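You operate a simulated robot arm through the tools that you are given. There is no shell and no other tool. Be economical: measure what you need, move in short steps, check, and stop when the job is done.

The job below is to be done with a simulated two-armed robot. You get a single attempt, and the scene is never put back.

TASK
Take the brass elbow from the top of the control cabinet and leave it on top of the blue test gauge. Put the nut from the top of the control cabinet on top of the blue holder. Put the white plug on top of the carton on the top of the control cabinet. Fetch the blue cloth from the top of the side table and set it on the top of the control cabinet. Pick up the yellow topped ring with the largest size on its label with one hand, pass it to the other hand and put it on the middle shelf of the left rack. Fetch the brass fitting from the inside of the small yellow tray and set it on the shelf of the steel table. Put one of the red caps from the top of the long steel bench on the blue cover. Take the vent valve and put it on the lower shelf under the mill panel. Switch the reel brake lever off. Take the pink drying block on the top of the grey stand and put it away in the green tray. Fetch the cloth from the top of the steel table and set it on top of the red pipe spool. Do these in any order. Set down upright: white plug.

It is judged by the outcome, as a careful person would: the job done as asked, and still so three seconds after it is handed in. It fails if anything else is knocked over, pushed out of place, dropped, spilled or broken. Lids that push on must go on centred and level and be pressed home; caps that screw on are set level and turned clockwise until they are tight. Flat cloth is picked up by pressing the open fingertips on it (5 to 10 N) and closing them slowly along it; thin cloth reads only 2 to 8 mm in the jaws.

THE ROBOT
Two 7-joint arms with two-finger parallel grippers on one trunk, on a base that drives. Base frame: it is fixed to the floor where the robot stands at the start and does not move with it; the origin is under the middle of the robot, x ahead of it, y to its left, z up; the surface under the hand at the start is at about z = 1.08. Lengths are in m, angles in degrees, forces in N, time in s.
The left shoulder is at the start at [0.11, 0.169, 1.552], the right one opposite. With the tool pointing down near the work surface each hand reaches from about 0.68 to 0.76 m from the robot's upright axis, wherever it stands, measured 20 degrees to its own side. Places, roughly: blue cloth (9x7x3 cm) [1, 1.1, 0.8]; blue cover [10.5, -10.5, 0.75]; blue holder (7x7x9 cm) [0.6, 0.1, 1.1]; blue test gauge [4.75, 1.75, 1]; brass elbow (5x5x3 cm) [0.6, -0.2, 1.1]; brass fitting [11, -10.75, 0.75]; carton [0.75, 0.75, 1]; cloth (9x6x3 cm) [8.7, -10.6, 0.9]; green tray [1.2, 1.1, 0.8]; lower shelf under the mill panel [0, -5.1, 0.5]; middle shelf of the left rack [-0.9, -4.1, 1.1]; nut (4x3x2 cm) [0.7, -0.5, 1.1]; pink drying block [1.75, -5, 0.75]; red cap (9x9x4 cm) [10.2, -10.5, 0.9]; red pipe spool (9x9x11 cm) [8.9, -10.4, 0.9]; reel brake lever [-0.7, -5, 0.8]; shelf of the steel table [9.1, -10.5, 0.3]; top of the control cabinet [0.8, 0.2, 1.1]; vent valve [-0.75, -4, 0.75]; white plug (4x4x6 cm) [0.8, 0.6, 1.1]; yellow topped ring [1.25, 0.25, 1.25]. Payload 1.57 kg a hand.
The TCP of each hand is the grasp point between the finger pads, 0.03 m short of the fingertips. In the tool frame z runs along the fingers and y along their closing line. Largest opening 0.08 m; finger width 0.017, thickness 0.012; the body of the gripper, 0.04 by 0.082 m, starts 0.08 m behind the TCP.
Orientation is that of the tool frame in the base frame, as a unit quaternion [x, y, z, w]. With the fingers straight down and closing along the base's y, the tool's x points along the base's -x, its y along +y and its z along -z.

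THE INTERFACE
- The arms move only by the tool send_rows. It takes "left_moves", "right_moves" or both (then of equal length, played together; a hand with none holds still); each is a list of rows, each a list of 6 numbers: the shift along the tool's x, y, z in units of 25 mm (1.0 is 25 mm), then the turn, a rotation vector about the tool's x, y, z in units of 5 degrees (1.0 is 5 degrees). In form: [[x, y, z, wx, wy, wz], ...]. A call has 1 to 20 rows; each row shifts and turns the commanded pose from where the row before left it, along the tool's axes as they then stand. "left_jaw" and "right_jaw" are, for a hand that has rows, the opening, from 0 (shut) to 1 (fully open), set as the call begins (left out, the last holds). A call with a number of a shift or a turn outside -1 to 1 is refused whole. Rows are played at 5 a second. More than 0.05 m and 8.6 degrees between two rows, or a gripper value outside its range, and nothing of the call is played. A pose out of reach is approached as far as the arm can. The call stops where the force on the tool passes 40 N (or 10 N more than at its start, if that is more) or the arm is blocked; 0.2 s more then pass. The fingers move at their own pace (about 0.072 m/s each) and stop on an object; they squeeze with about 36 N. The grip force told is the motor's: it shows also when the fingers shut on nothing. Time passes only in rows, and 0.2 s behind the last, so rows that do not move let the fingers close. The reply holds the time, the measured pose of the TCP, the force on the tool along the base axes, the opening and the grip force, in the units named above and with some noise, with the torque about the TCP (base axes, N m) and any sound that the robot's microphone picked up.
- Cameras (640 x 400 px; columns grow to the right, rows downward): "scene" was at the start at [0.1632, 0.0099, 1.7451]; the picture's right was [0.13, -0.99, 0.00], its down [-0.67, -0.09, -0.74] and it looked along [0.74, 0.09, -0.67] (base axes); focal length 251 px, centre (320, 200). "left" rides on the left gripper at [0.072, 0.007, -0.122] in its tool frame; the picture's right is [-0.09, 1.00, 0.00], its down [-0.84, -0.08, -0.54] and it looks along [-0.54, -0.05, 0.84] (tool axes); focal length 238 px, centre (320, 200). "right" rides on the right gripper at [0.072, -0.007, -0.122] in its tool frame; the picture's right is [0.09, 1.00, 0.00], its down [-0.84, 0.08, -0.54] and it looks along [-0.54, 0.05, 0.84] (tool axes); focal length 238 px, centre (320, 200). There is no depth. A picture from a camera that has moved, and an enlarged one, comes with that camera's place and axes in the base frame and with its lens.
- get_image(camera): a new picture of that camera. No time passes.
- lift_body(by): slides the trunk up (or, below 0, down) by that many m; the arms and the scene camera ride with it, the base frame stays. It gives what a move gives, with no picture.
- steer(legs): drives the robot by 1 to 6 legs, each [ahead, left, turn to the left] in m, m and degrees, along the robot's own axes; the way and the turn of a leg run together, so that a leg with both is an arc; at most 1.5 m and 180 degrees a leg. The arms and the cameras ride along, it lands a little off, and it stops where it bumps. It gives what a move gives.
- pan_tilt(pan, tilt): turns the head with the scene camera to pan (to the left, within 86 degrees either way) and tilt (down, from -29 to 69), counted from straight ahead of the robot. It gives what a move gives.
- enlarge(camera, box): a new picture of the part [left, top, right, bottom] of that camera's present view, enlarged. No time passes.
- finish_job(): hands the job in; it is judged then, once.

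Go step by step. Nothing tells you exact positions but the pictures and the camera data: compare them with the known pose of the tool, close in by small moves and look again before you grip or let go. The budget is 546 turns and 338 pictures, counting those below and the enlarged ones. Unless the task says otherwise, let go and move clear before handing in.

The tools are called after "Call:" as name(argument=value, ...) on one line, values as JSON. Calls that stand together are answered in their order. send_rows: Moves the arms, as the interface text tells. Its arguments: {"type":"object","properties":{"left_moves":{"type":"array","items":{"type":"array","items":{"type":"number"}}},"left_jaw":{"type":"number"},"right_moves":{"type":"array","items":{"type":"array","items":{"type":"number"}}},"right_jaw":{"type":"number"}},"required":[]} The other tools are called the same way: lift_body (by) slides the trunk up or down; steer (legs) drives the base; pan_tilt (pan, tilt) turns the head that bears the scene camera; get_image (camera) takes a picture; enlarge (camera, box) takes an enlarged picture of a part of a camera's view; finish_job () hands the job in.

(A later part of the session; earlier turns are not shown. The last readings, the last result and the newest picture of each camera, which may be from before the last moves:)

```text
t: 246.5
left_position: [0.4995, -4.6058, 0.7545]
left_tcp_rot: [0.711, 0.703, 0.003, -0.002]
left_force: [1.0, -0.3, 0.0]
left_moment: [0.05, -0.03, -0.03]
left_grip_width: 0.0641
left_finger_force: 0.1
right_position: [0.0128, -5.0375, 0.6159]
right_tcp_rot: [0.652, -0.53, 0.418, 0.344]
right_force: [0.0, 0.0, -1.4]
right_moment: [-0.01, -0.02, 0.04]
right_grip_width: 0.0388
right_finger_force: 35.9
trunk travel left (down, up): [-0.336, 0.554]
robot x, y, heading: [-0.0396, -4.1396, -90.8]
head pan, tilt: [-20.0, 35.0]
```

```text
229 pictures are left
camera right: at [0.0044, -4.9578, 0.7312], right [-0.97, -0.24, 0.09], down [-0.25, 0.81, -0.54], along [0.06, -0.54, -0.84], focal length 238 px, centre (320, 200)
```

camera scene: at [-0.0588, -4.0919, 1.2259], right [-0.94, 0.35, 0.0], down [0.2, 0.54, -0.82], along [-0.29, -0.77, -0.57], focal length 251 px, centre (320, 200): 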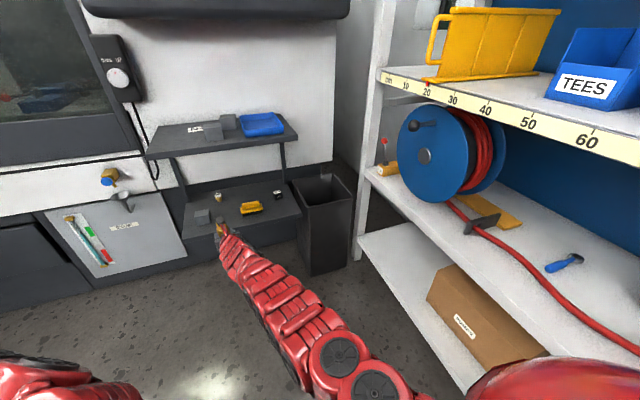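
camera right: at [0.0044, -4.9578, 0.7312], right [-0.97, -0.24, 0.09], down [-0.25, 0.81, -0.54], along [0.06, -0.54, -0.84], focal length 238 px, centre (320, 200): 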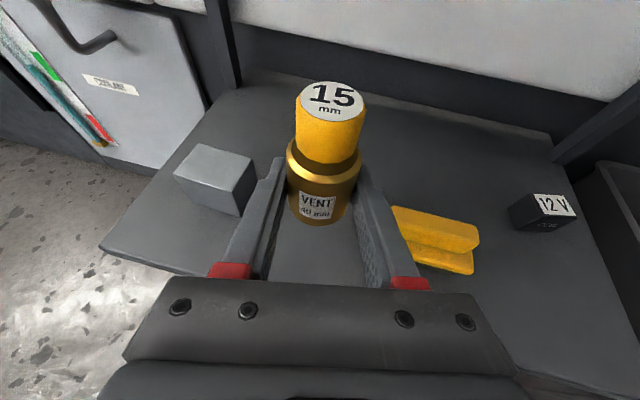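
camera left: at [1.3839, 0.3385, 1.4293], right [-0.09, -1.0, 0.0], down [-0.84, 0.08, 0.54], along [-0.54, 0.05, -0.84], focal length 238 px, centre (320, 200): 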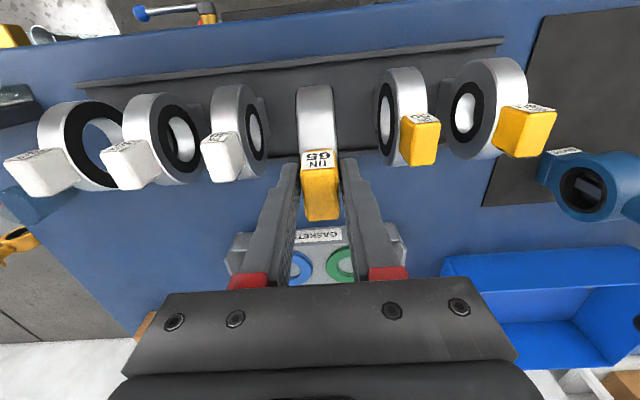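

Call:
lift_body(by=-0.05)

Call:
get_image(camera="right")

Call:
lift_body(by=-0.006)

```text
t: 247.4
left_position: [0.4994, -4.6047, 0.7053]
left_tcp_rot: [0.712, 0.703, 0.001, -0.002]
left_force: [-0.3, 0.0, -0.5]
left_moment: [-0.01, -0.02, 0.03]
left_grip_width: 0.064
left_finger_force: 0.1
right_position: [0.0128, -5.0375, 0.5679]
right_tcp_rot: [0.652, -0.53, 0.419, 0.344]
right_force: [-0.3, -0.5, -2.0]
right_moment: [0.04, 0.04, -0.04]
right_grip_width: 0.0391
right_finger_force: 36.0
trunk travel left (down, up): [-0.286, 0.604]
robot x, y, heading: [-0.0398, -4.1398, -90.8]
head pan, tilt: [-20.0, 35.0]
```

```text
228 pictures are left
camera right: at [0.0043, -4.957, 0.6823], right [-0.97, -0.24, 0.09], down [-0.25, 0.81, -0.54], along [0.06, -0.54, -0.84], focal length 238 px, centre (320, 200)
```

right: 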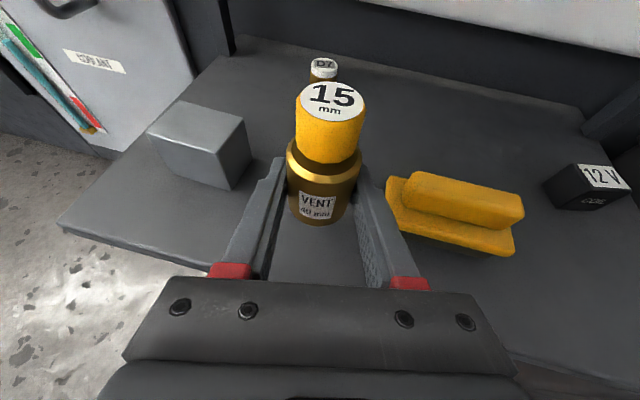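

```text
t: 248.0
left_position: [0.5001, -4.6051, 0.6981]
left_tcp_rot: [0.711, 0.703, 0.001, -0.001]
left_force: [0.3, 0.2, 0.5]
left_moment: [-0.01, 0.01, 0.02]
left_grip_width: 0.0641
left_finger_force: 0.2
right_position: [0.0131, -5.0371, 0.5613]
right_tcp_rot: [0.652, -0.53, 0.418, 0.344]
right_force: [-0.5, 0.2, -1.1]
right_moment: [0.04, 0.04, 0.03]
right_grip_width: 0.0386
right_finger_force: 36.4
trunk travel left (down, up): [-0.28, 0.61]
robot x, y, heading: [-0.0393, -4.1408, -90.8]
head pan, tilt: [-20.0, 35.0]
```

Call:
lift_body(by=-0.005)

Call:
lift_body(by=-0.004)

Call:
lift_body(by=-0.004)

```text
t: 248.5
left_position: [0.5, -4.6046, 0.6952]
left_tcp_rot: [0.711, 0.703, 0.0, -0.001]
left_force: [0.3, -0.4, 0.2]
left_moment: [-0.02, 0.0, -0.01]
left_grip_width: 0.0641
left_finger_force: 0.0
right_position: [0.0132, -5.038, 0.5563]
right_tcp_rot: [0.652, -0.53, 0.419, 0.343]
right_force: [0.0, 0.9, -1.1]
right_moment: [-0.01, 0.01, -0.01]
right_grip_width: 0.0384
right_finger_force: 36.3
trunk travel left (down, up): [-0.275, 0.615]
robot x, y, heading: [-0.0391, -4.1401, -90.4]
head pan, tilt: [-20.0, 35.0]
```

```text
t: 249.1
left_position: [0.5004, -4.6045, 0.6905]
left_tcp_rot: [0.711, 0.703, 0.001, -0.001]
left_force: [0.2, 0.6, -0.4]
left_moment: [0.03, 0.01, 0.01]
left_grip_width: 0.0639
left_finger_force: 0.1
right_position: [0.0136, -5.0372, 0.553]
right_tcp_rot: [0.652, -0.53, 0.419, 0.344]
right_force: [0.1, 0.6, -2.6]
right_moment: [-0.02, 0.0, 0.02]
right_grip_width: 0.039
right_finger_force: 36.2
trunk travel left (down, up): [-0.271, 0.619]
robot x, y, heading: [-0.0369, -4.143, -90.6]
head pan, tilt: [-20.0, 35.0]
```

```text
t: 249.6
left_position: [0.4995, -4.6051, 0.6862]
left_tcp_rot: [0.711, 0.703, 0.001, -0.001]
left_force: [1.1, -0.3, -0.1]
left_moment: [0.06, -0.02, 0.02]
left_grip_width: 0.064
left_finger_force: 0.0
right_position: [0.0132, -5.0381, 0.5484]
right_tcp_rot: [0.652, -0.53, 0.419, 0.344]
right_force: [1.2, 0.3, -1.7]
right_moment: [0.0, 0.0, -0.03]
right_grip_width: 0.0387
right_finger_force: 36.2
trunk travel left (down, up): [-0.267, 0.623]
robot x, y, heading: [-0.038, -4.1428, -90.9]
head pan, tilt: [-20.0, 35.0]
```

Call:
get_image(camera="right")

Call:
lift_body(by=-0.005)

Call:
lift_body(by=-0.005)

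```text
227 pictures are left
camera right: at [0.0044, -4.9571, 0.6629], right [-0.97, -0.24, 0.09], down [-0.25, 0.81, -0.54], along [0.06, -0.54, -0.84], focal length 238 px, centre (320, 200)
```

right: 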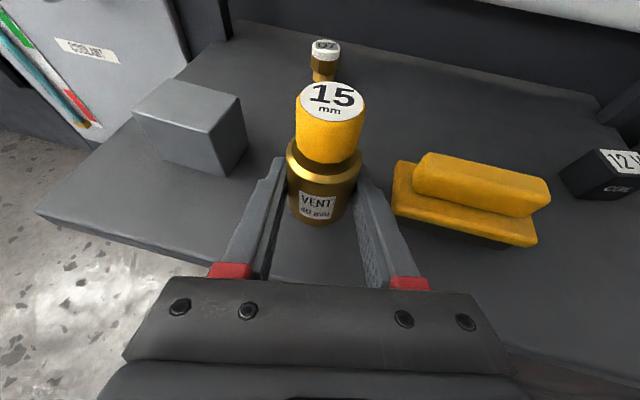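

```text
t: 250.1
left_position: [0.4996, -4.6041, 0.6825]
left_tcp_rot: [0.712, 0.702, 0.0, -0.001]
left_force: [-0.2, 0.6, 0.7]
left_moment: [0.03, 0.02, 0.02]
left_grip_width: 0.064
left_finger_force: 0.0
right_position: [0.0135, -5.0391, 0.5481]
right_tcp_rot: [0.651, -0.529, 0.421, 0.346]
right_force: [-0.6, -3.1, 12.2]
right_moment: [-0.14, 0.04, -0.02]
right_grip_width: 0.0389
right_finger_force: 35.9
trunk travel left (down, up): [-0.262, 0.628]
robot x, y, heading: [-0.0412, -4.1452, -90.8]
head pan, tilt: [-20.0, 35.0]
```

```text
t: 250.7
left_position: [0.4992, -4.6027, 0.6771]
left_tcp_rot: [0.712, 0.702, 0.0, 0.0]
left_force: [-0.6, 0.1, -0.2]
left_moment: [0.02, -0.02, 0.04]
left_grip_width: 0.0641
left_finger_force: 0.0
right_position: [0.0132, -5.0374, 0.5477]
right_tcp_rot: [0.65, -0.527, 0.423, 0.347]
right_force: [-2.4, -4.5, 34.8]
right_moment: [-0.35, 0.02, 0.05]
right_grip_width: 0.0392
right_finger_force: 35.5
trunk travel left (down, up): [-0.257, 0.633]
robot x, y, heading: [-0.0388, -4.1392, -90.7]
head pan, tilt: [-20.0, 35.0]
```

Contact. Easing up to take off the load, then opening.

Call:
lift_body(by=0.008)

Call:
send_rows(right_moves=[[0, 0, 0, 0, 0, 0], [0, 0, 0, 0, 0, 0], [0, 0, 0, 0, 0, 0]], right_jaw=0.7)

Call:
get_image(camera="right")

```text
t: 251.2
left_position: [0.4997, -4.6036, 0.684]
left_tcp_rot: [0.711, 0.703, 0.001, -0.001]
left_force: [0.2, 0.2, -0.2]
left_moment: [-0.01, -0.01, 0.0]
left_grip_width: 0.0641
left_finger_force: 0.0
right_position: [0.0127, -5.0363, 0.5466]
right_tcp_rot: [0.652, -0.531, 0.418, 0.344]
right_force: [-1.0, -3.3, 18.2]
right_moment: [-0.19, -0.04, 0.01]
right_grip_width: 0.0388
right_finger_force: 35.3
trunk travel left (down, up): [-0.265, 0.625]
robot x, y, heading: [-0.0391, -4.1413, -90.6]
head pan, tilt: [-20.0, 35.0]
```

```text
t: 252.0
left_position: [0.4993, -4.6048, 0.6845]
left_tcp_rot: [0.712, 0.702, 0.001, -0.001]
left_force: [-0.5, 0.0, 0.0]
left_moment: [0.02, 0.01, 0.0]
left_grip_width: 0.0638
left_finger_force: 0.0
right_position: [0.0135, -5.037, 0.5452]
right_tcp_rot: [0.653, -0.529, 0.419, 0.343]
right_force: [-0.3, -0.2, -0.1]
right_moment: [-0.01, -0.01, -0.01]
right_grip_width: 0.0563
right_finger_force: 0.2
trunk travel left (down, up): [-0.265, 0.625]
robot x, y, heading: [-0.0395, -4.1401, -90.6]
head pan, tilt: [-20.0, 35.0]
```

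```text
226 pictures are left
camera right: at [0.0043, -4.9569, 0.6607], right [-0.97, -0.24, 0.09], down [-0.25, 0.81, -0.54], along [0.06, -0.54, -0.84], focal length 238 px, centre (320, 200)
```

right: 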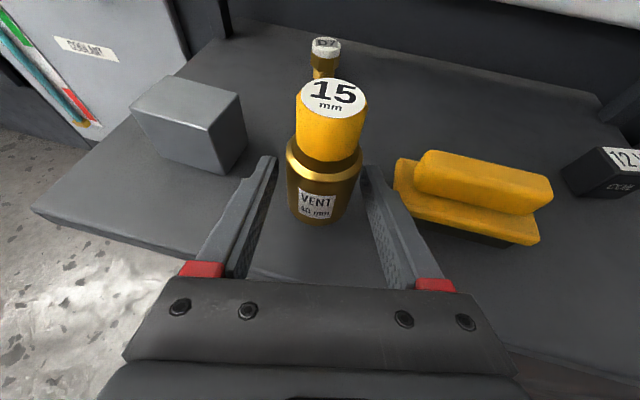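

Call:
send_rows(right_moves=[[0, 0, -0.7, 0, 0, 0], [0, 0, -0.8, 0, 0, 0], [0, 0, -0.8, 0, 0, 0], [0, 0, -0.8, 0, 0, 0], [0, 0, 0, 0, 0, 0]])

Call:
steer(legs=[[-0.25, 0, 0]])

Call:
get_image(camera="right")

Call:
pan_tilt(pan=-50, tilt=30)

Call:
get_image(camera="scene")

```text
t: 253.2
left_position: [0.5005, -4.6047, 0.6832]
left_tcp_rot: [0.712, 0.702, 0.001, -0.001]
left_force: [0.1, -1.0, 0.2]
left_moment: [-0.02, 0.01, 0.0]
left_grip_width: 0.0638
left_finger_force: 0.0
right_position: [-0.0013, -4.9698, 0.5771]
right_tcp_rot: [0.652, -0.53, 0.419, 0.344]
right_force: [-0.5, -0.7, -0.3]
right_moment: [0.03, -0.02, 0.01]
right_grip_width: 0.0559
right_finger_force: 0.0
trunk travel left (down, up): [-0.265, 0.625]
robot x, y, heading: [-0.0384, -4.1408, -90.8]
head pan, tilt: [-20.0, 35.0]
```

```text
t: 255.1
left_position: [0.5052, -4.3469, 0.6849]
left_tcp_rot: [0.709, 0.705, 0.002, -0.001]
left_force: [0.5, -0.1, -1.3]
left_moment: [0.0, 0.01, 0.05]
left_grip_width: 0.0638
left_finger_force: 0.1
right_position: [0.0067, -4.7172, 0.5778]
right_tcp_rot: [0.655, -0.528, 0.42, 0.342]
right_force: [-0.6, -0.6, 0.4]
right_moment: [0.03, -0.04, 0.01]
right_grip_width: 0.0558
right_finger_force: 0.0
trunk travel left (down, up): [-0.265, 0.625]
robot x, y, heading: [-0.0394, -3.8901, -90.0]
head pan, tilt: [-20.0, 35.0]
```

```text
225 pictures are left
camera right: at [-0.0033, -4.6363, 0.6929], right [-0.97, -0.24, 0.09], down [-0.25, 0.8, -0.54], along [0.06, -0.54, -0.84], focal length 238 px, centre (320, 200)
```

right: 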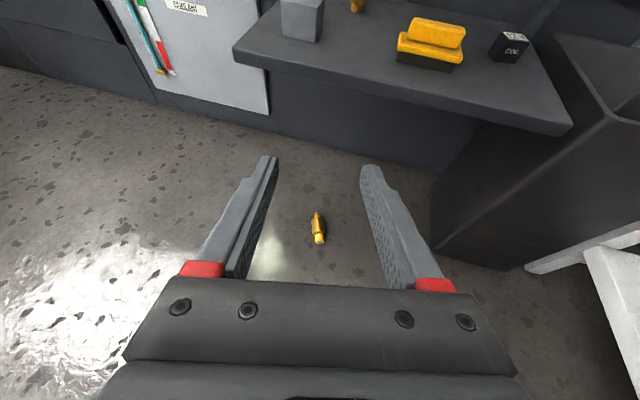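

```text
t: 256.0
left_position: [0.5062, -4.3483, 0.6846]
left_tcp_rot: [0.709, 0.705, 0.001, -0.001]
left_force: [-0.1, 0.2, -0.3]
left_moment: [0.0, -0.02, -0.04]
left_grip_width: 0.0638
left_finger_force: 0.0
right_position: [0.0061, -4.7178, 0.5775]
right_tcp_rot: [0.655, -0.528, 0.42, 0.341]
right_force: [0.8, 0.2, 1.0]
right_moment: [0.02, 0.03, -0.02]
right_grip_width: 0.056
right_finger_force: 0.0
trunk travel left (down, up): [-0.265, 0.625]
robot x, y, heading: [-0.0363, -3.8862, -90.4]
head pan, tilt: [-50.0, 30.0]
```

```text
224 pictures are left
camera scene: at [-0.1073, -4.0269, 1.1626], right [-0.64, 0.77, 0.0], down [0.38, 0.32, -0.87], along [-0.67, -0.55, -0.5], focal length 251 px, centre (320, 200)
```

scene: 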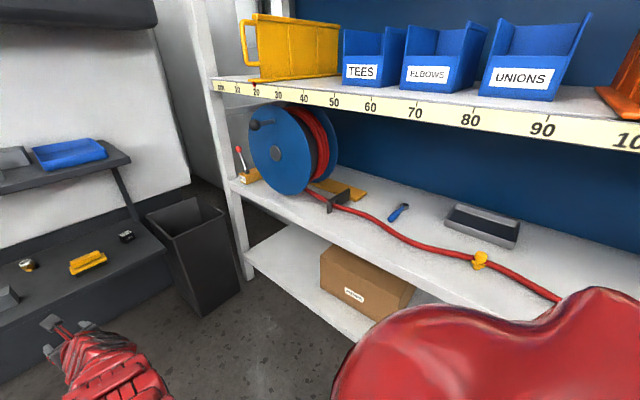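

The vent valve did not stay; it is lying on the floor in front of the shelf. I look closer to plan the pick-up.

Call:
enlarge(camera="right", box=[270, 190, 370, 260])

Call:
pan_tilt(pan=0, tilt=45)

Call:
get_image(camera="scene")

```text
5.71 times, centred on (320, 225) of right
camera zoom: at [-0.0033, -4.6366, 0.6923], right [-0.97, -0.24, 0.09], down [-0.25, 0.8, -0.54], along [0.06, -0.54, -0.84], focal length 1362 px, centre (320, 57)
```

zoom: 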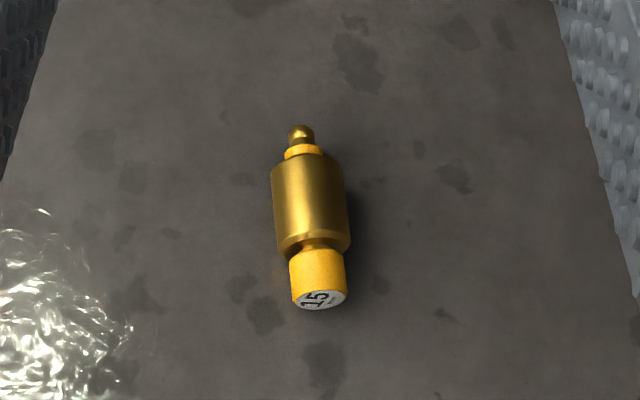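

```text
t: 257.2
left_position: [0.5043, -4.3487, 0.6846]
left_tcp_rot: [0.709, 0.705, 0.001, -0.002]
left_force: [0.4, 0.4, -0.6]
left_moment: [0.0, 0.0, 0.04]
left_grip_width: 0.0639
left_finger_force: 0.1
right_position: [0.0058, -4.718, 0.577]
right_tcp_rot: [0.654, -0.528, 0.42, 0.342]
right_force: [0.5, -0.1, 0.3]
right_moment: [-0.03, -0.03, 0.03]
right_grip_width: 0.0558
right_finger_force: 0.0
trunk travel left (down, up): [-0.265, 0.625]
robot x, y, heading: [-0.0378, -3.8928, -90.1]
head pan, tilt: [0.0, 45.0]
```

```text
222 pictures are left
camera scene: at [-0.0382, -4.0503, 1.14], right [-1.0, 0.01, 0.0], down [0.0, 0.71, -0.71], along [0.0, -0.71, -0.71], focal length 251 px, centre (320, 200)
```

scene: 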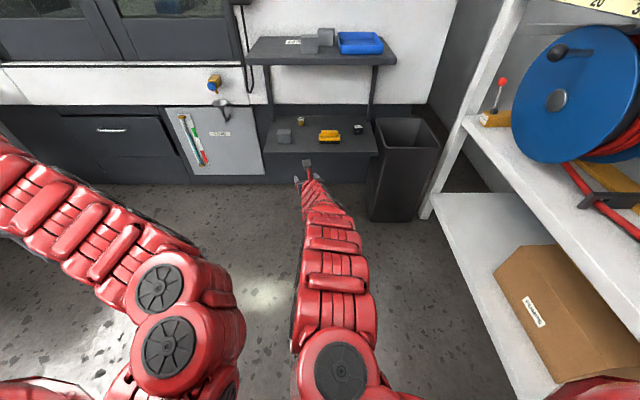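

The valve stands only on a tiny ball foot, so I will lay it down on the shelf. I pitch the right hand to about 60° down, retract it, and lower.

Call:
send_rows(right_moves=[[0, 0, -1, 0, 0, 0], [0, 0, -1, 0, 0, 0], [0, 0, -1, 0, 0, 0], [0, 0, -1, 0, 0, 0], [0, 0, -1, 0, 0, 0], [0, 0, -1, 0, 0, 0], [0, 0, 0, 0, -1, 0], [0, 0, 0, 0, -1, 0], [0, 0, 0, 0, -1, 0], [0, 0, 0, 0, -1, 0], [0, 0, 0, 0, -1, 0], [0, 0, 0, 0, -1, 0], [0, 0, 0, 0, -1, 0], [0, 0, 0, 0, -1, 0], [0, 0, 0, 0, 0, 0]], right_jaw=1)

Call:
lift_body(by=-0.26)

Call:
get_image(camera="right")

Call:
get_image(camera="scene")

```text
t: 260.4
left_position: [0.5046, -4.3472, 0.684]
left_tcp_rot: [0.708, 0.706, 0.001, -0.002]
left_force: [-0.6, -0.5, 0.4]
left_moment: [-0.01, -0.01, -0.04]
left_grip_width: 0.064
left_finger_force: 0.0
right_position: [-0.0192, -4.701, 0.5757]
right_tcp_rot: [0.732, -0.614, 0.216, 0.203]
right_force: [0.5, 0.3, -0.3]
right_moment: [0.02, -0.02, 0.02]
right_grip_width: 0.08
right_finger_force: 0.1
right hand out of reach, approached as far as the arm can: row 1, 2, 3, 4, 5, 6, 8, 9, 14
trunk travel left (down, up): [-0.265, 0.625]
robot x, y, heading: [-0.039, -3.8894, -90.0]
head pan, tilt: [0.0, 45.0]
```

```text
t: 263.1
left_position: [0.5051, -4.347, 0.4243]
left_tcp_rot: [0.709, 0.705, 0.001, 0.0]
left_force: [0.2, -0.2, 0.0]
left_moment: [0.04, -0.04, -0.02]
left_grip_width: 0.0641
left_finger_force: 0.0
right_position: [-0.0194, -4.7008, 0.3162]
right_tcp_rot: [0.733, -0.612, 0.217, 0.203]
right_force: [0.5, 0.4, -0.7]
right_moment: [-0.01, -0.01, 0.01]
right_grip_width: 0.0799
right_finger_force: 0.0
trunk travel left (down, up): [-0.005, 0.885]
robot x, y, heading: [-0.0375, -3.8877, -89.9]
head pan, tilt: [0.0, 45.0]
```

```text
221 pictures are left
camera right: at [-0.0095, -4.6904, 0.4552], right [-0.97, -0.24, 0.09], down [-0.24, 0.97, -0.03], along [-0.08, -0.05, -1.0], focal length 238 px, centre (320, 200)
```

right: 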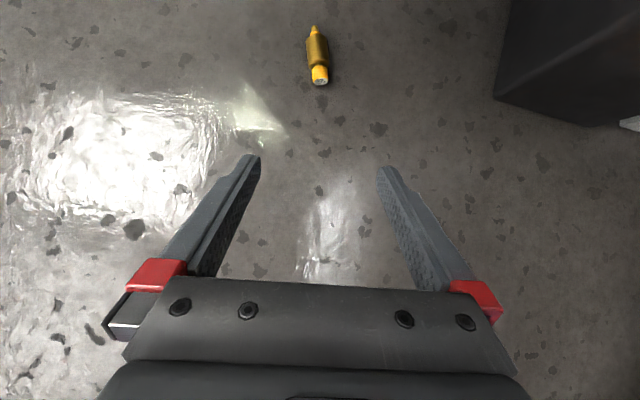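

```text
220 pictures are left
camera scene: at [-0.0382, -4.0502, 0.8801], right [-1.0, 0.0, 0.0], down [0.0, 0.71, -0.71], along [0.0, -0.71, -0.71], focal length 251 px, centre (320, 200)
```

scene: 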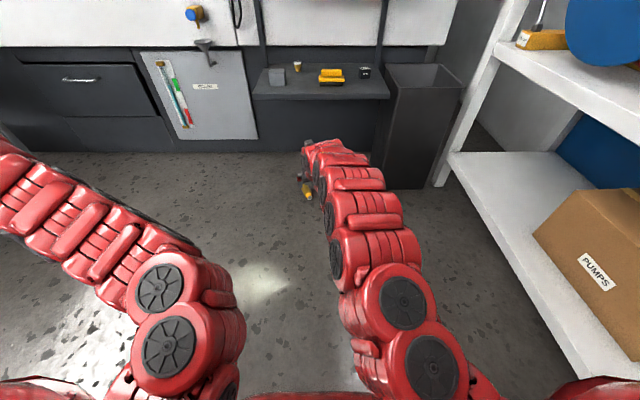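

Call:
send_rows(right_moves=[[-0.92, -0.29, 0.52, 0, 0, 0], [-0.92, -0.29, 0.52, 0, 0, 0], [-0.92, -0.29, 0.52, 0, 0, 0], [-0.92, -0.29, 0.52, 0, 0, 0], [-0.92, -0.29, 0.52, 0, 0, 0], [-0.92, -0.29, 0.52, 0, 0, 0], [-0.92, -0.29, 0.52, 0, 0, 0], [-0.92, -0.29, 0.52, 0, 0, 0], [-0.92, -0.29, 0.52, 0, 0, 0], [0, 0, 0, 0, 0, -0.8], [0, 0, 0, 0, 0, -0.8], [0, 0, 0, 0, 0, -0.7], [0, 0, 0, 0, 0, 0]])

Call:
get_image(camera="right")

```text
t: 265.9
left_position: [0.505, -4.347, 0.4241]
left_tcp_rot: [0.709, 0.705, 0.001, -0.001]
left_force: [1.2, 0.5, -0.3]
left_moment: [0.0, -0.01, 0.02]
left_grip_width: 0.0643
left_finger_force: 0.0
right_position: [0.019, -4.5888, 0.099]
right_tcp_rot: [0.789, -0.537, 0.195, 0.226]
right_force: [0.2, 0.3, 0.0]
right_moment: [-0.02, -0.01, 0.03]
right_grip_width: 0.0799
right_finger_force: 0.1
trunk travel left (down, up): [-0.005, 0.885]
robot x, y, heading: [-0.0383, -3.8858, -90.2]
head pan, tilt: [0.0, 45.0]
```

```text
219 pictures are left
camera right: at [0.0441, -4.5742, 0.2375], right [-0.9, -0.39, 0.2], down [-0.4, 0.92, 0.0], along [-0.18, -0.08, -0.98], focal length 238 px, centre (320, 200)
```

right: 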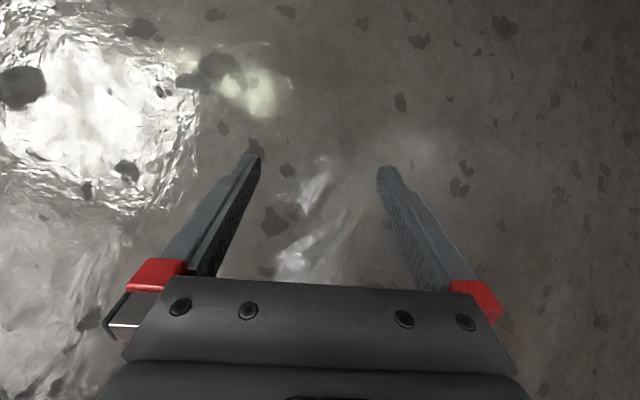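

Call:
send_rows(right_moves=[[0, 0, 0, 0.65, 0, 0], [0, 0, 0, 0.65, 0, 0], [0, 0, 0, 0, 0, 0]])

Call:
steer(legs=[[0.33, 0, 0]])

Call:
get_image(camera="right")

Call:
get_image(camera="scene")

```text
t: 266.7
left_position: [0.5048, -4.3469, 0.4249]
left_tcp_rot: [0.709, 0.705, 0.001, -0.001]
left_force: [-1.1, 0.1, 0.6]
left_moment: [0.01, 0.0, 0.02]
left_grip_width: 0.0641
left_finger_force: 0.1
right_position: [0.0204, -4.5894, 0.0993]
right_tcp_rot: [0.801, -0.525, 0.225, 0.179]
right_force: [0.2, 0.3, -0.3]
right_moment: [0.0, 0.03, -0.01]
right_grip_width: 0.0799
right_finger_force: 0.0
trunk travel left (down, up): [-0.005, 0.885]
robot x, y, heading: [-0.0383, -3.8915, -90.4]
head pan, tilt: [0.0, 45.0]
```

```text
t: 268.9
left_position: [0.5041, -4.6896, 0.4251]
left_tcp_rot: [0.708, 0.706, 0.001, -0.001]
left_force: [0.9, 0.6, -0.2]
left_moment: [0.0, 0.02, 0.01]
left_grip_width: 0.0639
left_finger_force: 0.1
right_position: [0.0198, -4.9321, 0.0998]
right_tcp_rot: [0.801, -0.525, 0.225, 0.18]
right_force: [-0.9, -0.1, -0.1]
right_moment: [0.02, 0.02, -0.01]
right_grip_width: 0.0799
right_finger_force: 0.1
trunk travel left (down, up): [-0.005, 0.885]
robot x, y, heading: [-0.0392, -4.2297, -90.1]
head pan, tilt: [0.0, 45.0]
```

```text
218 pictures are left
camera right: at [0.0312, -4.9213, 0.2393], right [-0.89, -0.45, 0.1], down [-0.46, 0.89, 0.0], along [-0.09, -0.05, -0.99], focal length 238 px, centre (320, 200)
```

right: 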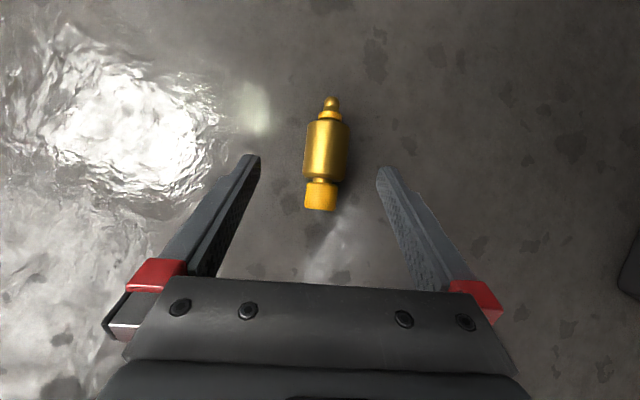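

```text
217 pictures are left
camera scene: at [-0.039, -4.3932, 0.88], right [-1.0, 0.0, 0.0], down [0.0, 0.71, -0.71], along [0.0, -0.71, -0.71], focal length 251 px, centre (320, 200)
```

scene: 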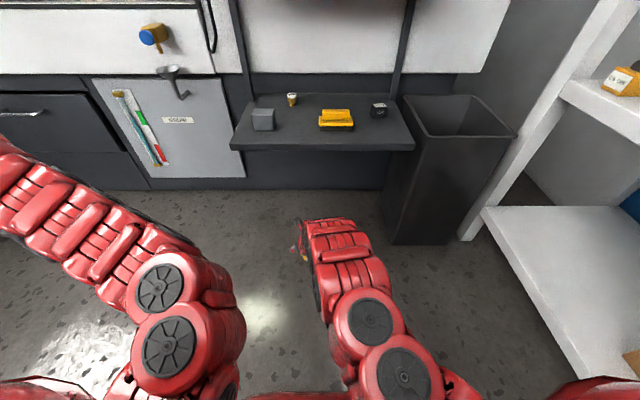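

Call:
send_rows(right_moves=[[-0.19, 0.23, 0.75, 0, 0, 0], [0, 0, 0.75, 0, 0, 0], [0, 0, 0.75, 0, 0, 0], [0, 0, 0, 0, 0, 0]])

Call:
get_image(camera="right")

```text
t: 269.9
left_position: [0.5053, -4.6902, 0.4224]
left_tcp_rot: [0.708, 0.706, 0.002, -0.001]
left_force: [0.0, -0.3, 1.1]
left_moment: [0.02, -0.02, 0.01]
left_grip_width: 0.0639
left_finger_force: 0.0
right_position: [0.022, -4.9599, 0.0493]
right_tcp_rot: [0.801, -0.525, 0.223, 0.179]
right_force: [-0.4, 0.2, 0.4]
right_moment: [-0.02, -0.06, 0.01]
right_grip_width: 0.0802
right_finger_force: 0.0
trunk travel left (down, up): [-0.005, 0.885]
robot x, y, heading: [-0.0377, -4.2302, -89.9]
head pan, tilt: [0.0, 45.0]
```

```text
216 pictures are left
camera right: at [0.0327, -4.9497, 0.1892], right [-0.89, -0.45, 0.1], down [-0.46, 0.89, 0.0], along [-0.09, -0.05, -0.99], focal length 238 px, centre (320, 200)
```

right: 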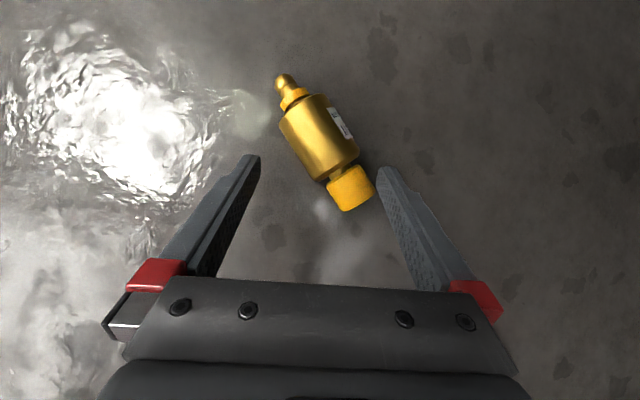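

The valve got nudged and turned; lifting slightly, rotating the hand to match, then retry.

Call:
send_rows(right_moves=[[0, 0, -0.8, 0, 0, 0], [0, 0, -0.8, 0, 0, 0], [0, 0, 0, 0.57, 0.05, -0.87], [0, 0, 0, 0.57, 0.05, -0.87], [0, 0, 0, 0.57, 0.05, -0.87], [0, 0, 0, 0.57, 0.05, -0.87], [0, 0, 0, 0.57, 0.05, -0.87], [0, 0, 0, 0.57, 0.05, -0.87], [0, 0, 0, 0, 0, 0]])

Call:
get_image(camera="right")

```text
t: 271.9
left_position: [0.5059, -4.688, 0.4247]
left_tcp_rot: [0.708, 0.706, 0.001, -0.001]
left_force: [-0.1, 0.1, -0.4]
left_moment: [0.01, -0.04, 0.02]
left_grip_width: 0.0639
left_finger_force: 0.0
right_position: [0.0172, -4.9409, 0.0848]
right_tcp_rot: [0.913, -0.289, 0.264, 0.113]
right_force: [-0.3, -0.2, -0.3]
right_moment: [0.02, -0.06, 0.01]
right_grip_width: 0.0799
right_finger_force: 0.1
trunk travel left (down, up): [-0.005, 0.885]
robot x, y, heading: [-0.041, -4.2307, -89.9]
head pan, tilt: [0.0, 45.0]
```

```text
215 pictures are left
camera right: at [0.0201, -4.9259, 0.2241], right [-0.52, -0.85, 0.1], down [-0.85, 0.52, 0.0], along [-0.05, -0.09, -0.99], focal length 238 px, centre (320, 200)
```

right: 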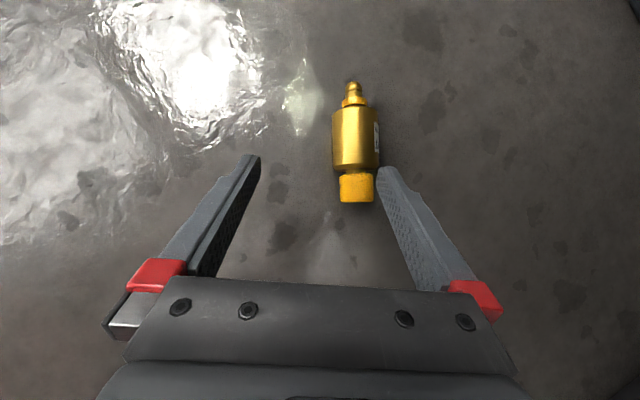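

Call:
send_rows(right_moves=[[0.15, 0.6, 0, 0, 0, 0], [0.14, 0.58, 0, 0, 0, 0], [0, 0, 0.7, 0, 0, 0], [0, 0, 0.7, 0, 0, 0], [0, 0, 0, 0, 0, 0]])

Call:
get_image(camera="right")

```text
t: 273.1
left_position: [0.5057, -4.689, 0.4244]
left_tcp_rot: [0.709, 0.706, 0.002, -0.001]
left_force: [-0.5, 0.3, 1.2]
left_moment: [-0.03, -0.03, 0.02]
left_grip_width: 0.0639
left_finger_force: 0.0
right_position: [0.0054, -4.9681, 0.0715]
right_tcp_rot: [0.913, -0.29, 0.264, 0.113]
right_force: [0.6, -0.3, 0.5]
right_moment: [-0.01, 0.02, 0.03]
right_grip_width: 0.0799
right_finger_force: 0.1
right hand out of reach, approached as far as the arm can: row 3, 4
trunk travel left (down, up): [-0.005, 0.885]
robot x, y, heading: [-0.0421, -4.2325, -90.0]
head pan, tilt: [0.0, 45.0]
```

```text
214 pictures are left
camera right: at [0.0078, -4.9527, 0.2106], right [-0.52, -0.85, 0.1], down [-0.85, 0.52, 0.0], along [-0.05, -0.09, -0.99], focal length 238 px, centre (320, 200)
```

right: 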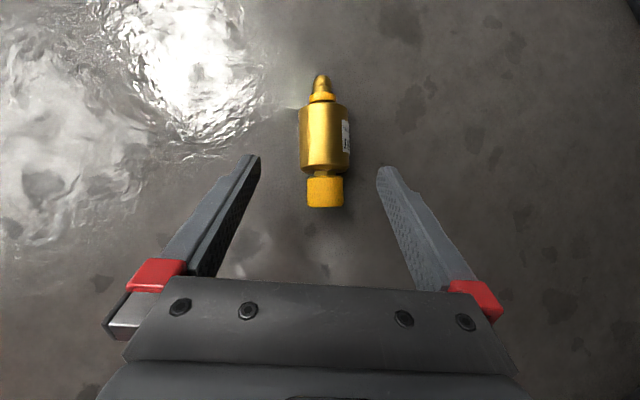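

Call:
steer(legs=[[0.024, 0.025, 0]])

Call:
send_rows(right_moves=[[0, 0, 0, 0, 0, 0]])

Call:
get_image(camera="right")

```text
t: 274.0
left_position: [0.5297, -4.714, 0.4243]
left_tcp_rot: [0.708, 0.706, 0.0, -0.001]
left_force: [-0.2, 0.6, -0.2]
left_moment: [0.01, 0.01, 0.05]
left_grip_width: 0.0639
left_finger_force: 0.1
right_position: [0.0303, -4.9925, 0.0706]
right_tcp_rot: [0.913, -0.289, 0.264, 0.113]
right_force: [-0.6, 0.0, -0.4]
right_moment: [-0.03, -0.02, -0.02]
right_grip_width: 0.08
right_finger_force: 0.0
trunk travel left (down, up): [-0.005, 0.885]
robot x, y, heading: [-0.0109, -4.2531, -90.3]
head pan, tilt: [0.0, 45.0]
```

```text
t: 274.4
left_position: [0.5299, -4.7142, 0.4228]
left_tcp_rot: [0.709, 0.706, 0.001, -0.002]
left_force: [1.2, 0.4, -0.2]
left_moment: [-0.01, -0.01, -0.01]
left_grip_width: 0.0639
left_finger_force: 0.0
right_position: [0.0288, -4.9923, 0.0714]
right_tcp_rot: [0.913, -0.29, 0.264, 0.113]
right_force: [0.6, -0.4, -0.4]
right_moment: [-0.01, 0.0, 0.0]
right_grip_width: 0.08
right_finger_force: 0.0
trunk travel left (down, up): [-0.005, 0.885]
robot x, y, heading: [-0.0083, -4.2507, -90.2]
head pan, tilt: [0.0, 45.0]
```

```text
213 pictures are left
camera right: at [0.0328, -4.9769, 0.2106], right [-0.52, -0.85, 0.1], down [-0.85, 0.52, 0.0], along [-0.05, -0.09, -0.99], focal length 238 px, centre (320, 200)
```

right: 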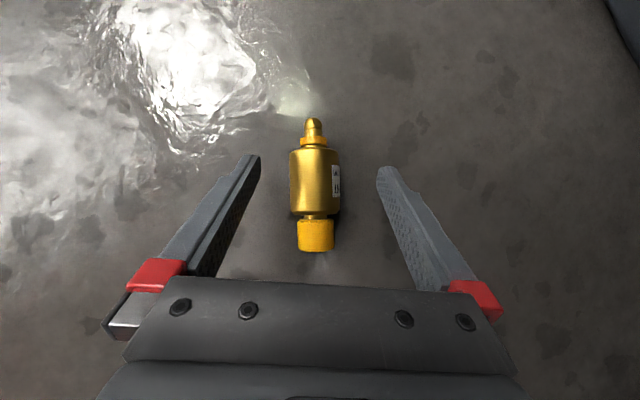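

Call:
send_rows(right_moves=[[-0.4, -0.04, 0.6, 0, 0, 0], [-0.35, -0.04, 0.55, 0, 0, 0], [0, 0, 0, 0, 0, 0]])

Call:
get_image(camera="right")

```text
t: 275.2
left_position: [0.5295, -4.7137, 0.4232]
left_tcp_rot: [0.709, 0.706, 0.002, -0.001]
left_force: [-0.2, -0.6, -0.7]
left_moment: [-0.03, 0.01, 0.02]
left_grip_width: 0.0639
left_finger_force: 0.1
right_position: [0.0243, -4.988, 0.0632]
right_tcp_rot: [0.913, -0.289, 0.264, 0.113]
right_force: [0.8, 0.2, -0.2]
right_moment: [-0.01, -0.01, -0.02]
right_grip_width: 0.0797
right_finger_force: 0.0
right hand out of reach, approached as far as the arm can: row 1, 2
trunk travel left (down, up): [-0.005, 0.885]
robot x, y, heading: [-0.0094, -4.2545, -89.9]
head pan, tilt: [0.0, 45.0]
```

```text
212 pictures are left
camera right: at [0.0278, -4.9735, 0.2028], right [-0.52, -0.85, 0.1], down [-0.85, 0.52, 0.0], along [-0.05, -0.09, -0.99], focal length 238 px, centre (320, 200)
```

right: 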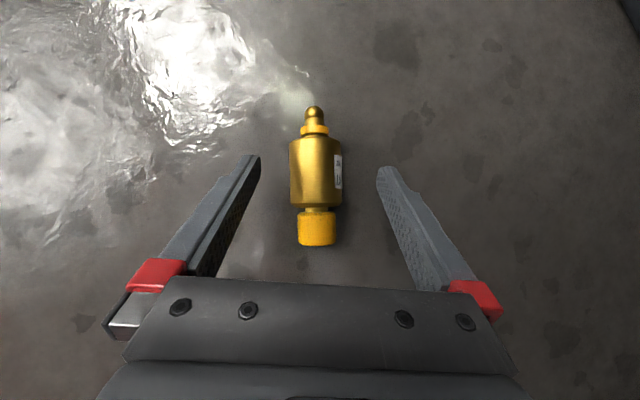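

Call:
send_rows(right_moves=[[0.38, 0, -0.58, 0, 0, 0], [0.38, 0, -0.58, 0, 0, 0], [-0.47, -0.81, -0.36, 0, 0, 0], [-0.47, -0.81, -0.36, 0, 0, 0], [-0.47, -0.81, -0.36, 0, 0, 0], [-0.47, -0.81, -0.36, 0, 0, 0], [0, 0, 0, 0, 0, 0]])

Call:
steer(legs=[[0.1, 0, 0]])

Call:
get_image(camera="right")

```text
t: 276.8
left_position: [0.5305, -4.7145, 0.4249]
left_tcp_rot: [0.708, 0.706, 0.002, -0.001]
left_force: [-0.8, 0.1, 0.0]
left_moment: [-0.03, 0.02, 0.01]
left_grip_width: 0.064
left_finger_force: 0.0
right_position: [0.024, -4.8857, 0.0979]
right_tcp_rot: [0.913, -0.291, 0.263, 0.113]
right_force: [1.3, 0.3, -0.2]
right_moment: [-0.01, -0.02, -0.02]
right_grip_width: 0.08
right_finger_force: 0.1
trunk travel left (down, up): [-0.005, 0.885]
robot x, y, heading: [-0.0117, -4.2533, -90.4]
head pan, tilt: [0.0, 45.0]
```

```text
t: 277.9
left_position: [0.5308, -4.8137, 0.4255]
left_tcp_rot: [0.706, 0.708, 0.001, -0.001]
left_force: [0.2, 0.4, -0.7]
left_moment: [0.02, -0.02, 0.04]
left_grip_width: 0.0639
left_finger_force: 0.0
right_position: [0.0273, -4.9883, 0.0974]
right_tcp_rot: [0.914, -0.288, 0.264, 0.112]
right_force: [0.6, 0.0, 0.2]
right_moment: [0.03, -0.02, -0.03]
right_grip_width: 0.0797
right_finger_force: 0.1
trunk travel left (down, up): [-0.005, 0.885]
robot x, y, heading: [-0.0117, -4.3557, -89.9]
head pan, tilt: [0.0, 45.0]
```

```text
211 pictures are left
camera right: at [0.0298, -4.9737, 0.2372], right [-0.52, -0.85, 0.1], down [-0.85, 0.52, 0.0], along [-0.05, -0.09, -0.99], focal length 238 px, centre (320, 200)
```

right: 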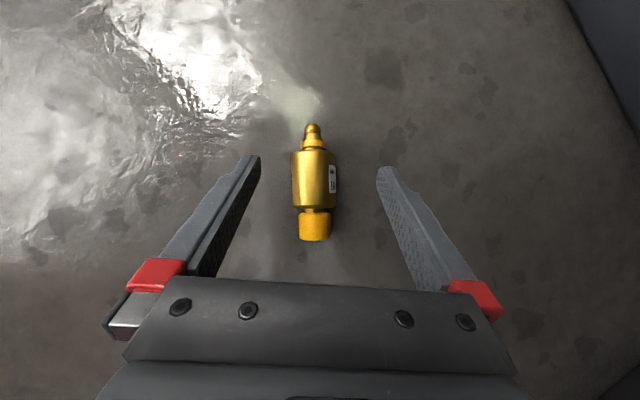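

Call:
send_rows(right_moves=[[-0.29, -0.02, 0.56, 0, 0, 0], [-0.29, -0.02, 0.56, 0, 0, 0], [-0.29, -0.02, 0.56, 0, 0, 0], [-0.25, -0.02, 0.5, 0, 0, 0], [0, 0, 0, 0, 0, 0]])

Call:
get_image(camera="right")

```text
t: 279.1
left_position: [0.5319, -4.8139, 0.4242]
left_tcp_rot: [0.707, 0.707, 0.001, -0.002]
left_force: [-0.3, -0.8, -0.6]
left_moment: [-0.02, 0.0, 0.05]
left_grip_width: 0.0638
left_finger_force: 0.1
right_position: [0.0313, -4.9922, 0.0346]
right_tcp_rot: [0.913, -0.288, 0.265, 0.112]
right_force: [0.1, -0.4, 0.7]
right_moment: [-0.02, -0.01, 0.0]
right_grip_width: 0.0799
right_finger_force: 0.0
trunk travel left (down, up): [-0.005, 0.885]
robot x, y, heading: [-0.0146, -4.3595, -89.9]
head pan, tilt: [0.0, 45.0]
```

```text
210 pictures are left
camera right: at [0.0354, -4.9781, 0.1759], right [-0.52, -0.85, 0.1], down [-0.85, 0.52, 0.0], along [-0.05, -0.09, -0.99], focal length 238 px, centre (320, 200)
```

right: 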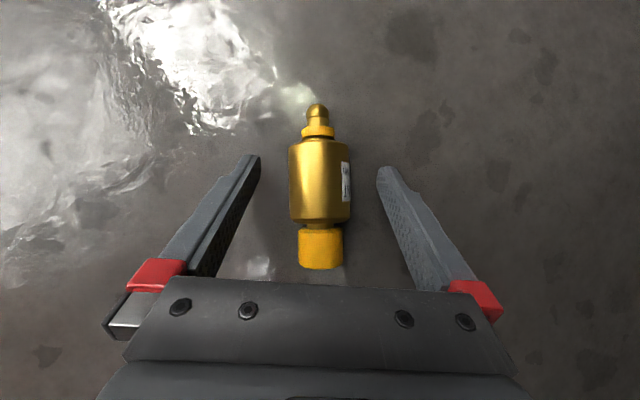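

Well centred. Closing.

Call:
send_rows(right_moves=[[0, 0, 0, 0, 0, 0], [0, 0, 0, 0, 0, 0], [0, 0, 0, 0, 0, 0], [0, 0, 0, 0, 0, 0], [0, 0, 0, 0, 0, 0]], right_jaw=0)

Call:
get_image(camera="right")

```text
t: 280.3
left_position: [0.5319, -4.8144, 0.4242]
left_tcp_rot: [0.707, 0.708, 0.002, -0.001]
left_force: [0.1, 0.7, 0.8]
left_moment: [0.03, 0.03, -0.01]
left_grip_width: 0.064
left_finger_force: 0.1
right_position: [0.0322, -4.9925, 0.0368]
right_tcp_rot: [0.914, -0.288, 0.264, 0.112]
right_force: [-0.9, -1.8, 0.7]
right_moment: [-0.03, -0.03, 0.0]
right_grip_width: 0.0393
right_finger_force: 36.3
trunk travel left (down, up): [-0.005, 0.885]
robot x, y, heading: [-0.0136, -4.355, -90.0]
head pan, tilt: [0.0, 45.0]
```

```text
209 pictures are left
camera right: at [0.0354, -4.9781, 0.1761], right [-0.52, -0.85, 0.1], down [-0.85, 0.52, 0.0], along [-0.05, -0.09, -0.99], focal length 238 px, centre (320, 200)
```

right: 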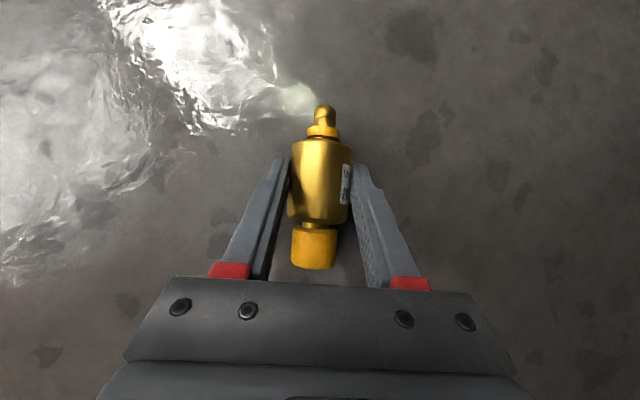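

Gripped. Lifting slightly, backing off from under the shelf, then raising and turning the hand to point straight at the shelf.

Call:
lift_body(by=0.06)

Call:
steer(legs=[[-0.35, 0, 0]])

Call:
lift_body(by=0.5)

Call:
send_rows(right_moves=[[0, 0, 0, -0.61, -0.06, 0.94], [0, 0, 0, -0.61, -0.06, 0.94], [0, 0, 0, -0.61, -0.06, 0.94], [0, 0, 0, -0.61, -0.06, 0.94], [0, 0, 0, -0.61, -0.06, 0.94], [0, 0, 0, -0.61, -0.06, 0.94], [0, 0, 0, -0.61, -0.06, 0.94], [0, 0, 0, -0.61, -0.06, 0.94], [0, 0, 0, 0, 0, 0]])

Call:
get_image(camera="right")

Call:
get_image(camera="scene")

```text
t: 281.3
left_position: [0.5323, -4.8138, 0.4841]
left_tcp_rot: [0.707, 0.707, 0.001, -0.001]
left_force: [0.0, 0.1, 0.4]
left_moment: [-0.02, -0.01, 0.0]
left_grip_width: 0.0641
left_finger_force: 0.0
right_position: [0.033, -4.9928, 0.096]
right_tcp_rot: [0.914, -0.287, 0.265, 0.112]
right_force: [1.0, 0.3, -2.2]
right_moment: [0.02, 0.01, 0.0]
right_grip_width: 0.0388
right_finger_force: 35.9
trunk travel left (down, up): [-0.065, 0.825]
robot x, y, heading: [-0.0104, -4.3554, -90.2]
head pan, tilt: [0.0, 45.0]
```

```text
t: 283.6
left_position: [0.5322, -4.4597, 0.4846]
left_tcp_rot: [0.706, 0.708, 0.001, -0.001]
left_force: [0.8, 0.4, -0.1]
left_moment: [0.01, 0.0, 0.04]
left_grip_width: 0.0643
left_finger_force: 0.1
right_position: [0.0317, -4.6399, 0.095]
right_tcp_rot: [0.914, -0.287, 0.264, 0.112]
right_force: [0.2, -0.7, -2.1]
right_moment: [0.0, -0.02, -0.04]
right_grip_width: 0.039
right_finger_force: 36.3
trunk travel left (down, up): [-0.065, 0.825]
robot x, y, heading: [-0.0115, -4.0061, -89.8]
head pan, tilt: [0.0, 45.0]
```

```text
refused: 0.5 is not a number from -0.4 to 0.4
```

```text
t: 285.6
left_position: [0.5311, -4.4605, 0.484]
left_tcp_rot: [0.707, 0.707, 0.001, -0.001]
left_force: [-0.3, 0.2, -0.3]
left_moment: [-0.01, 0.04, -0.04]
left_grip_width: 0.0639
left_finger_force: 0.1
right_position: [0.031, -4.6405, 0.0954]
right_tcp_rot: [0.735, -0.614, 0.202, 0.202]
right_force: [-0.6, 0.4, -2.2]
right_moment: [-0.02, 0.01, -0.02]
right_grip_width: 0.0387
right_finger_force: 35.6
trunk travel left (down, up): [-0.065, 0.825]
robot x, y, heading: [-0.0159, -4.0045, -89.7]
head pan, tilt: [0.0, 45.0]
```

```text
208 pictures are left
camera right: at [0.0455, -4.6323, 0.2356], right [-0.97, -0.24, 0.1], down [-0.24, 0.97, 0.0], along [-0.1, -0.02, -0.99], focal length 238 px, centre (320, 200)
```

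right: 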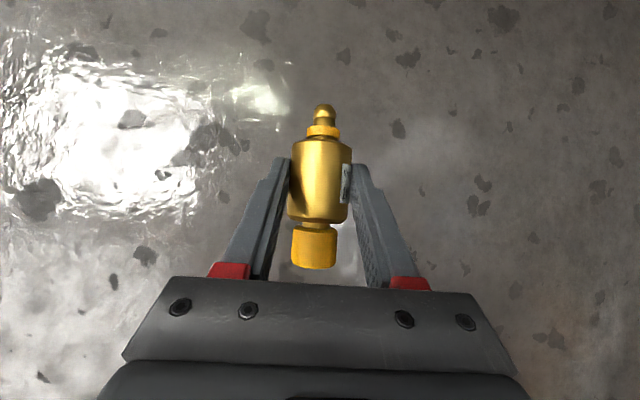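

```text
207 pictures are left
camera scene: at [-0.0137, -4.1668, 0.94], right [-1.0, 0.0, 0.0], down [0.0, 0.71, -0.71], along [0.0, -0.71, -0.71], focal length 251 px, centre (320, 200)
```

scene: 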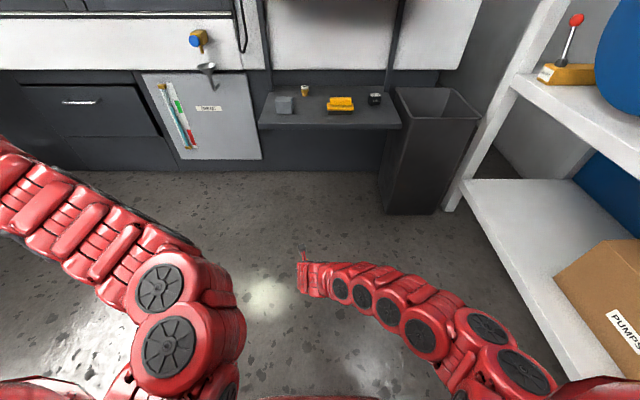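

Call:
lift_body(by=0.36)

Call:
send_rows(right_moves=[[0.93, 0.14, -0.23, 0, 0, 0], [0.93, 0.14, -0.23, 0, 0, 0], [0.93, 0.14, -0.23, 0, 0, 0], [0.93, 0.14, -0.23, 0, 0, 0], [0.93, 0.14, -0.23, 0, 0, 0], [0.93, 0.14, -0.23, 0, 0, 0], [0.93, 0.14, -0.23, 0, 0, 0], [0.93, 0.14, -0.23, 0, 0, 0], [0.93, 0.14, -0.23, 0, 0, 0], [0, 0, 0, 0, 0, 0]])

Call:
get_image(camera="scene")

```text
t: 289.1
left_position: [0.5313, -4.4608, 0.8444]
left_tcp_rot: [0.706, 0.708, 0.001, 0.0]
left_force: [0.3, -0.5, -0.3]
left_moment: [0.01, -0.02, -0.05]
left_grip_width: 0.0641
left_finger_force: 0.0
right_position: [0.033, -4.6392, 0.4556]
right_tcp_rot: [0.735, -0.615, 0.202, 0.202]
right_force: [0.8, 1.0, -1.9]
right_moment: [-0.02, 0.03, 0.02]
right_grip_width: 0.039
right_finger_force: 36.2
trunk travel left (down, up): [-0.425, 0.465]
robot x, y, heading: [-0.0149, -4.0047, -89.7]
head pan, tilt: [0.0, 45.0]
```

```text
t: 291.3
left_position: [0.5317, -4.4604, 0.8447]
left_tcp_rot: [0.707, 0.708, 0.002, -0.001]
left_force: [-0.1, 1.0, 0.2]
left_moment: [-0.01, 0.02, -0.03]
left_grip_width: 0.0642
left_finger_force: 0.0
right_position: [0.0335, -4.7881, 0.6155]
right_tcp_rot: [0.735, -0.615, 0.201, 0.203]
right_force: [-0.7, -0.7, -2.1]
right_moment: [0.03, 0.03, 0.02]
right_grip_width: 0.0387
right_finger_force: 35.8
trunk travel left (down, up): [-0.425, 0.465]
robot x, y, heading: [-0.0133, -4.0021, -89.7]
head pan, tilt: [0.0, 45.0]
```

```text
206 pictures are left
camera scene: at [-0.0137, -4.167, 1.2999], right [-1.0, 0.0, 0.0], down [0.0, 0.71, -0.71], along [0.0, -0.71, -0.71], focal length 251 px, centre (320, 200)
```

scene: 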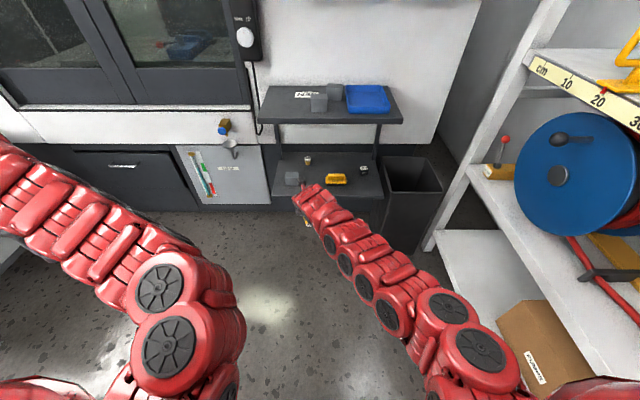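

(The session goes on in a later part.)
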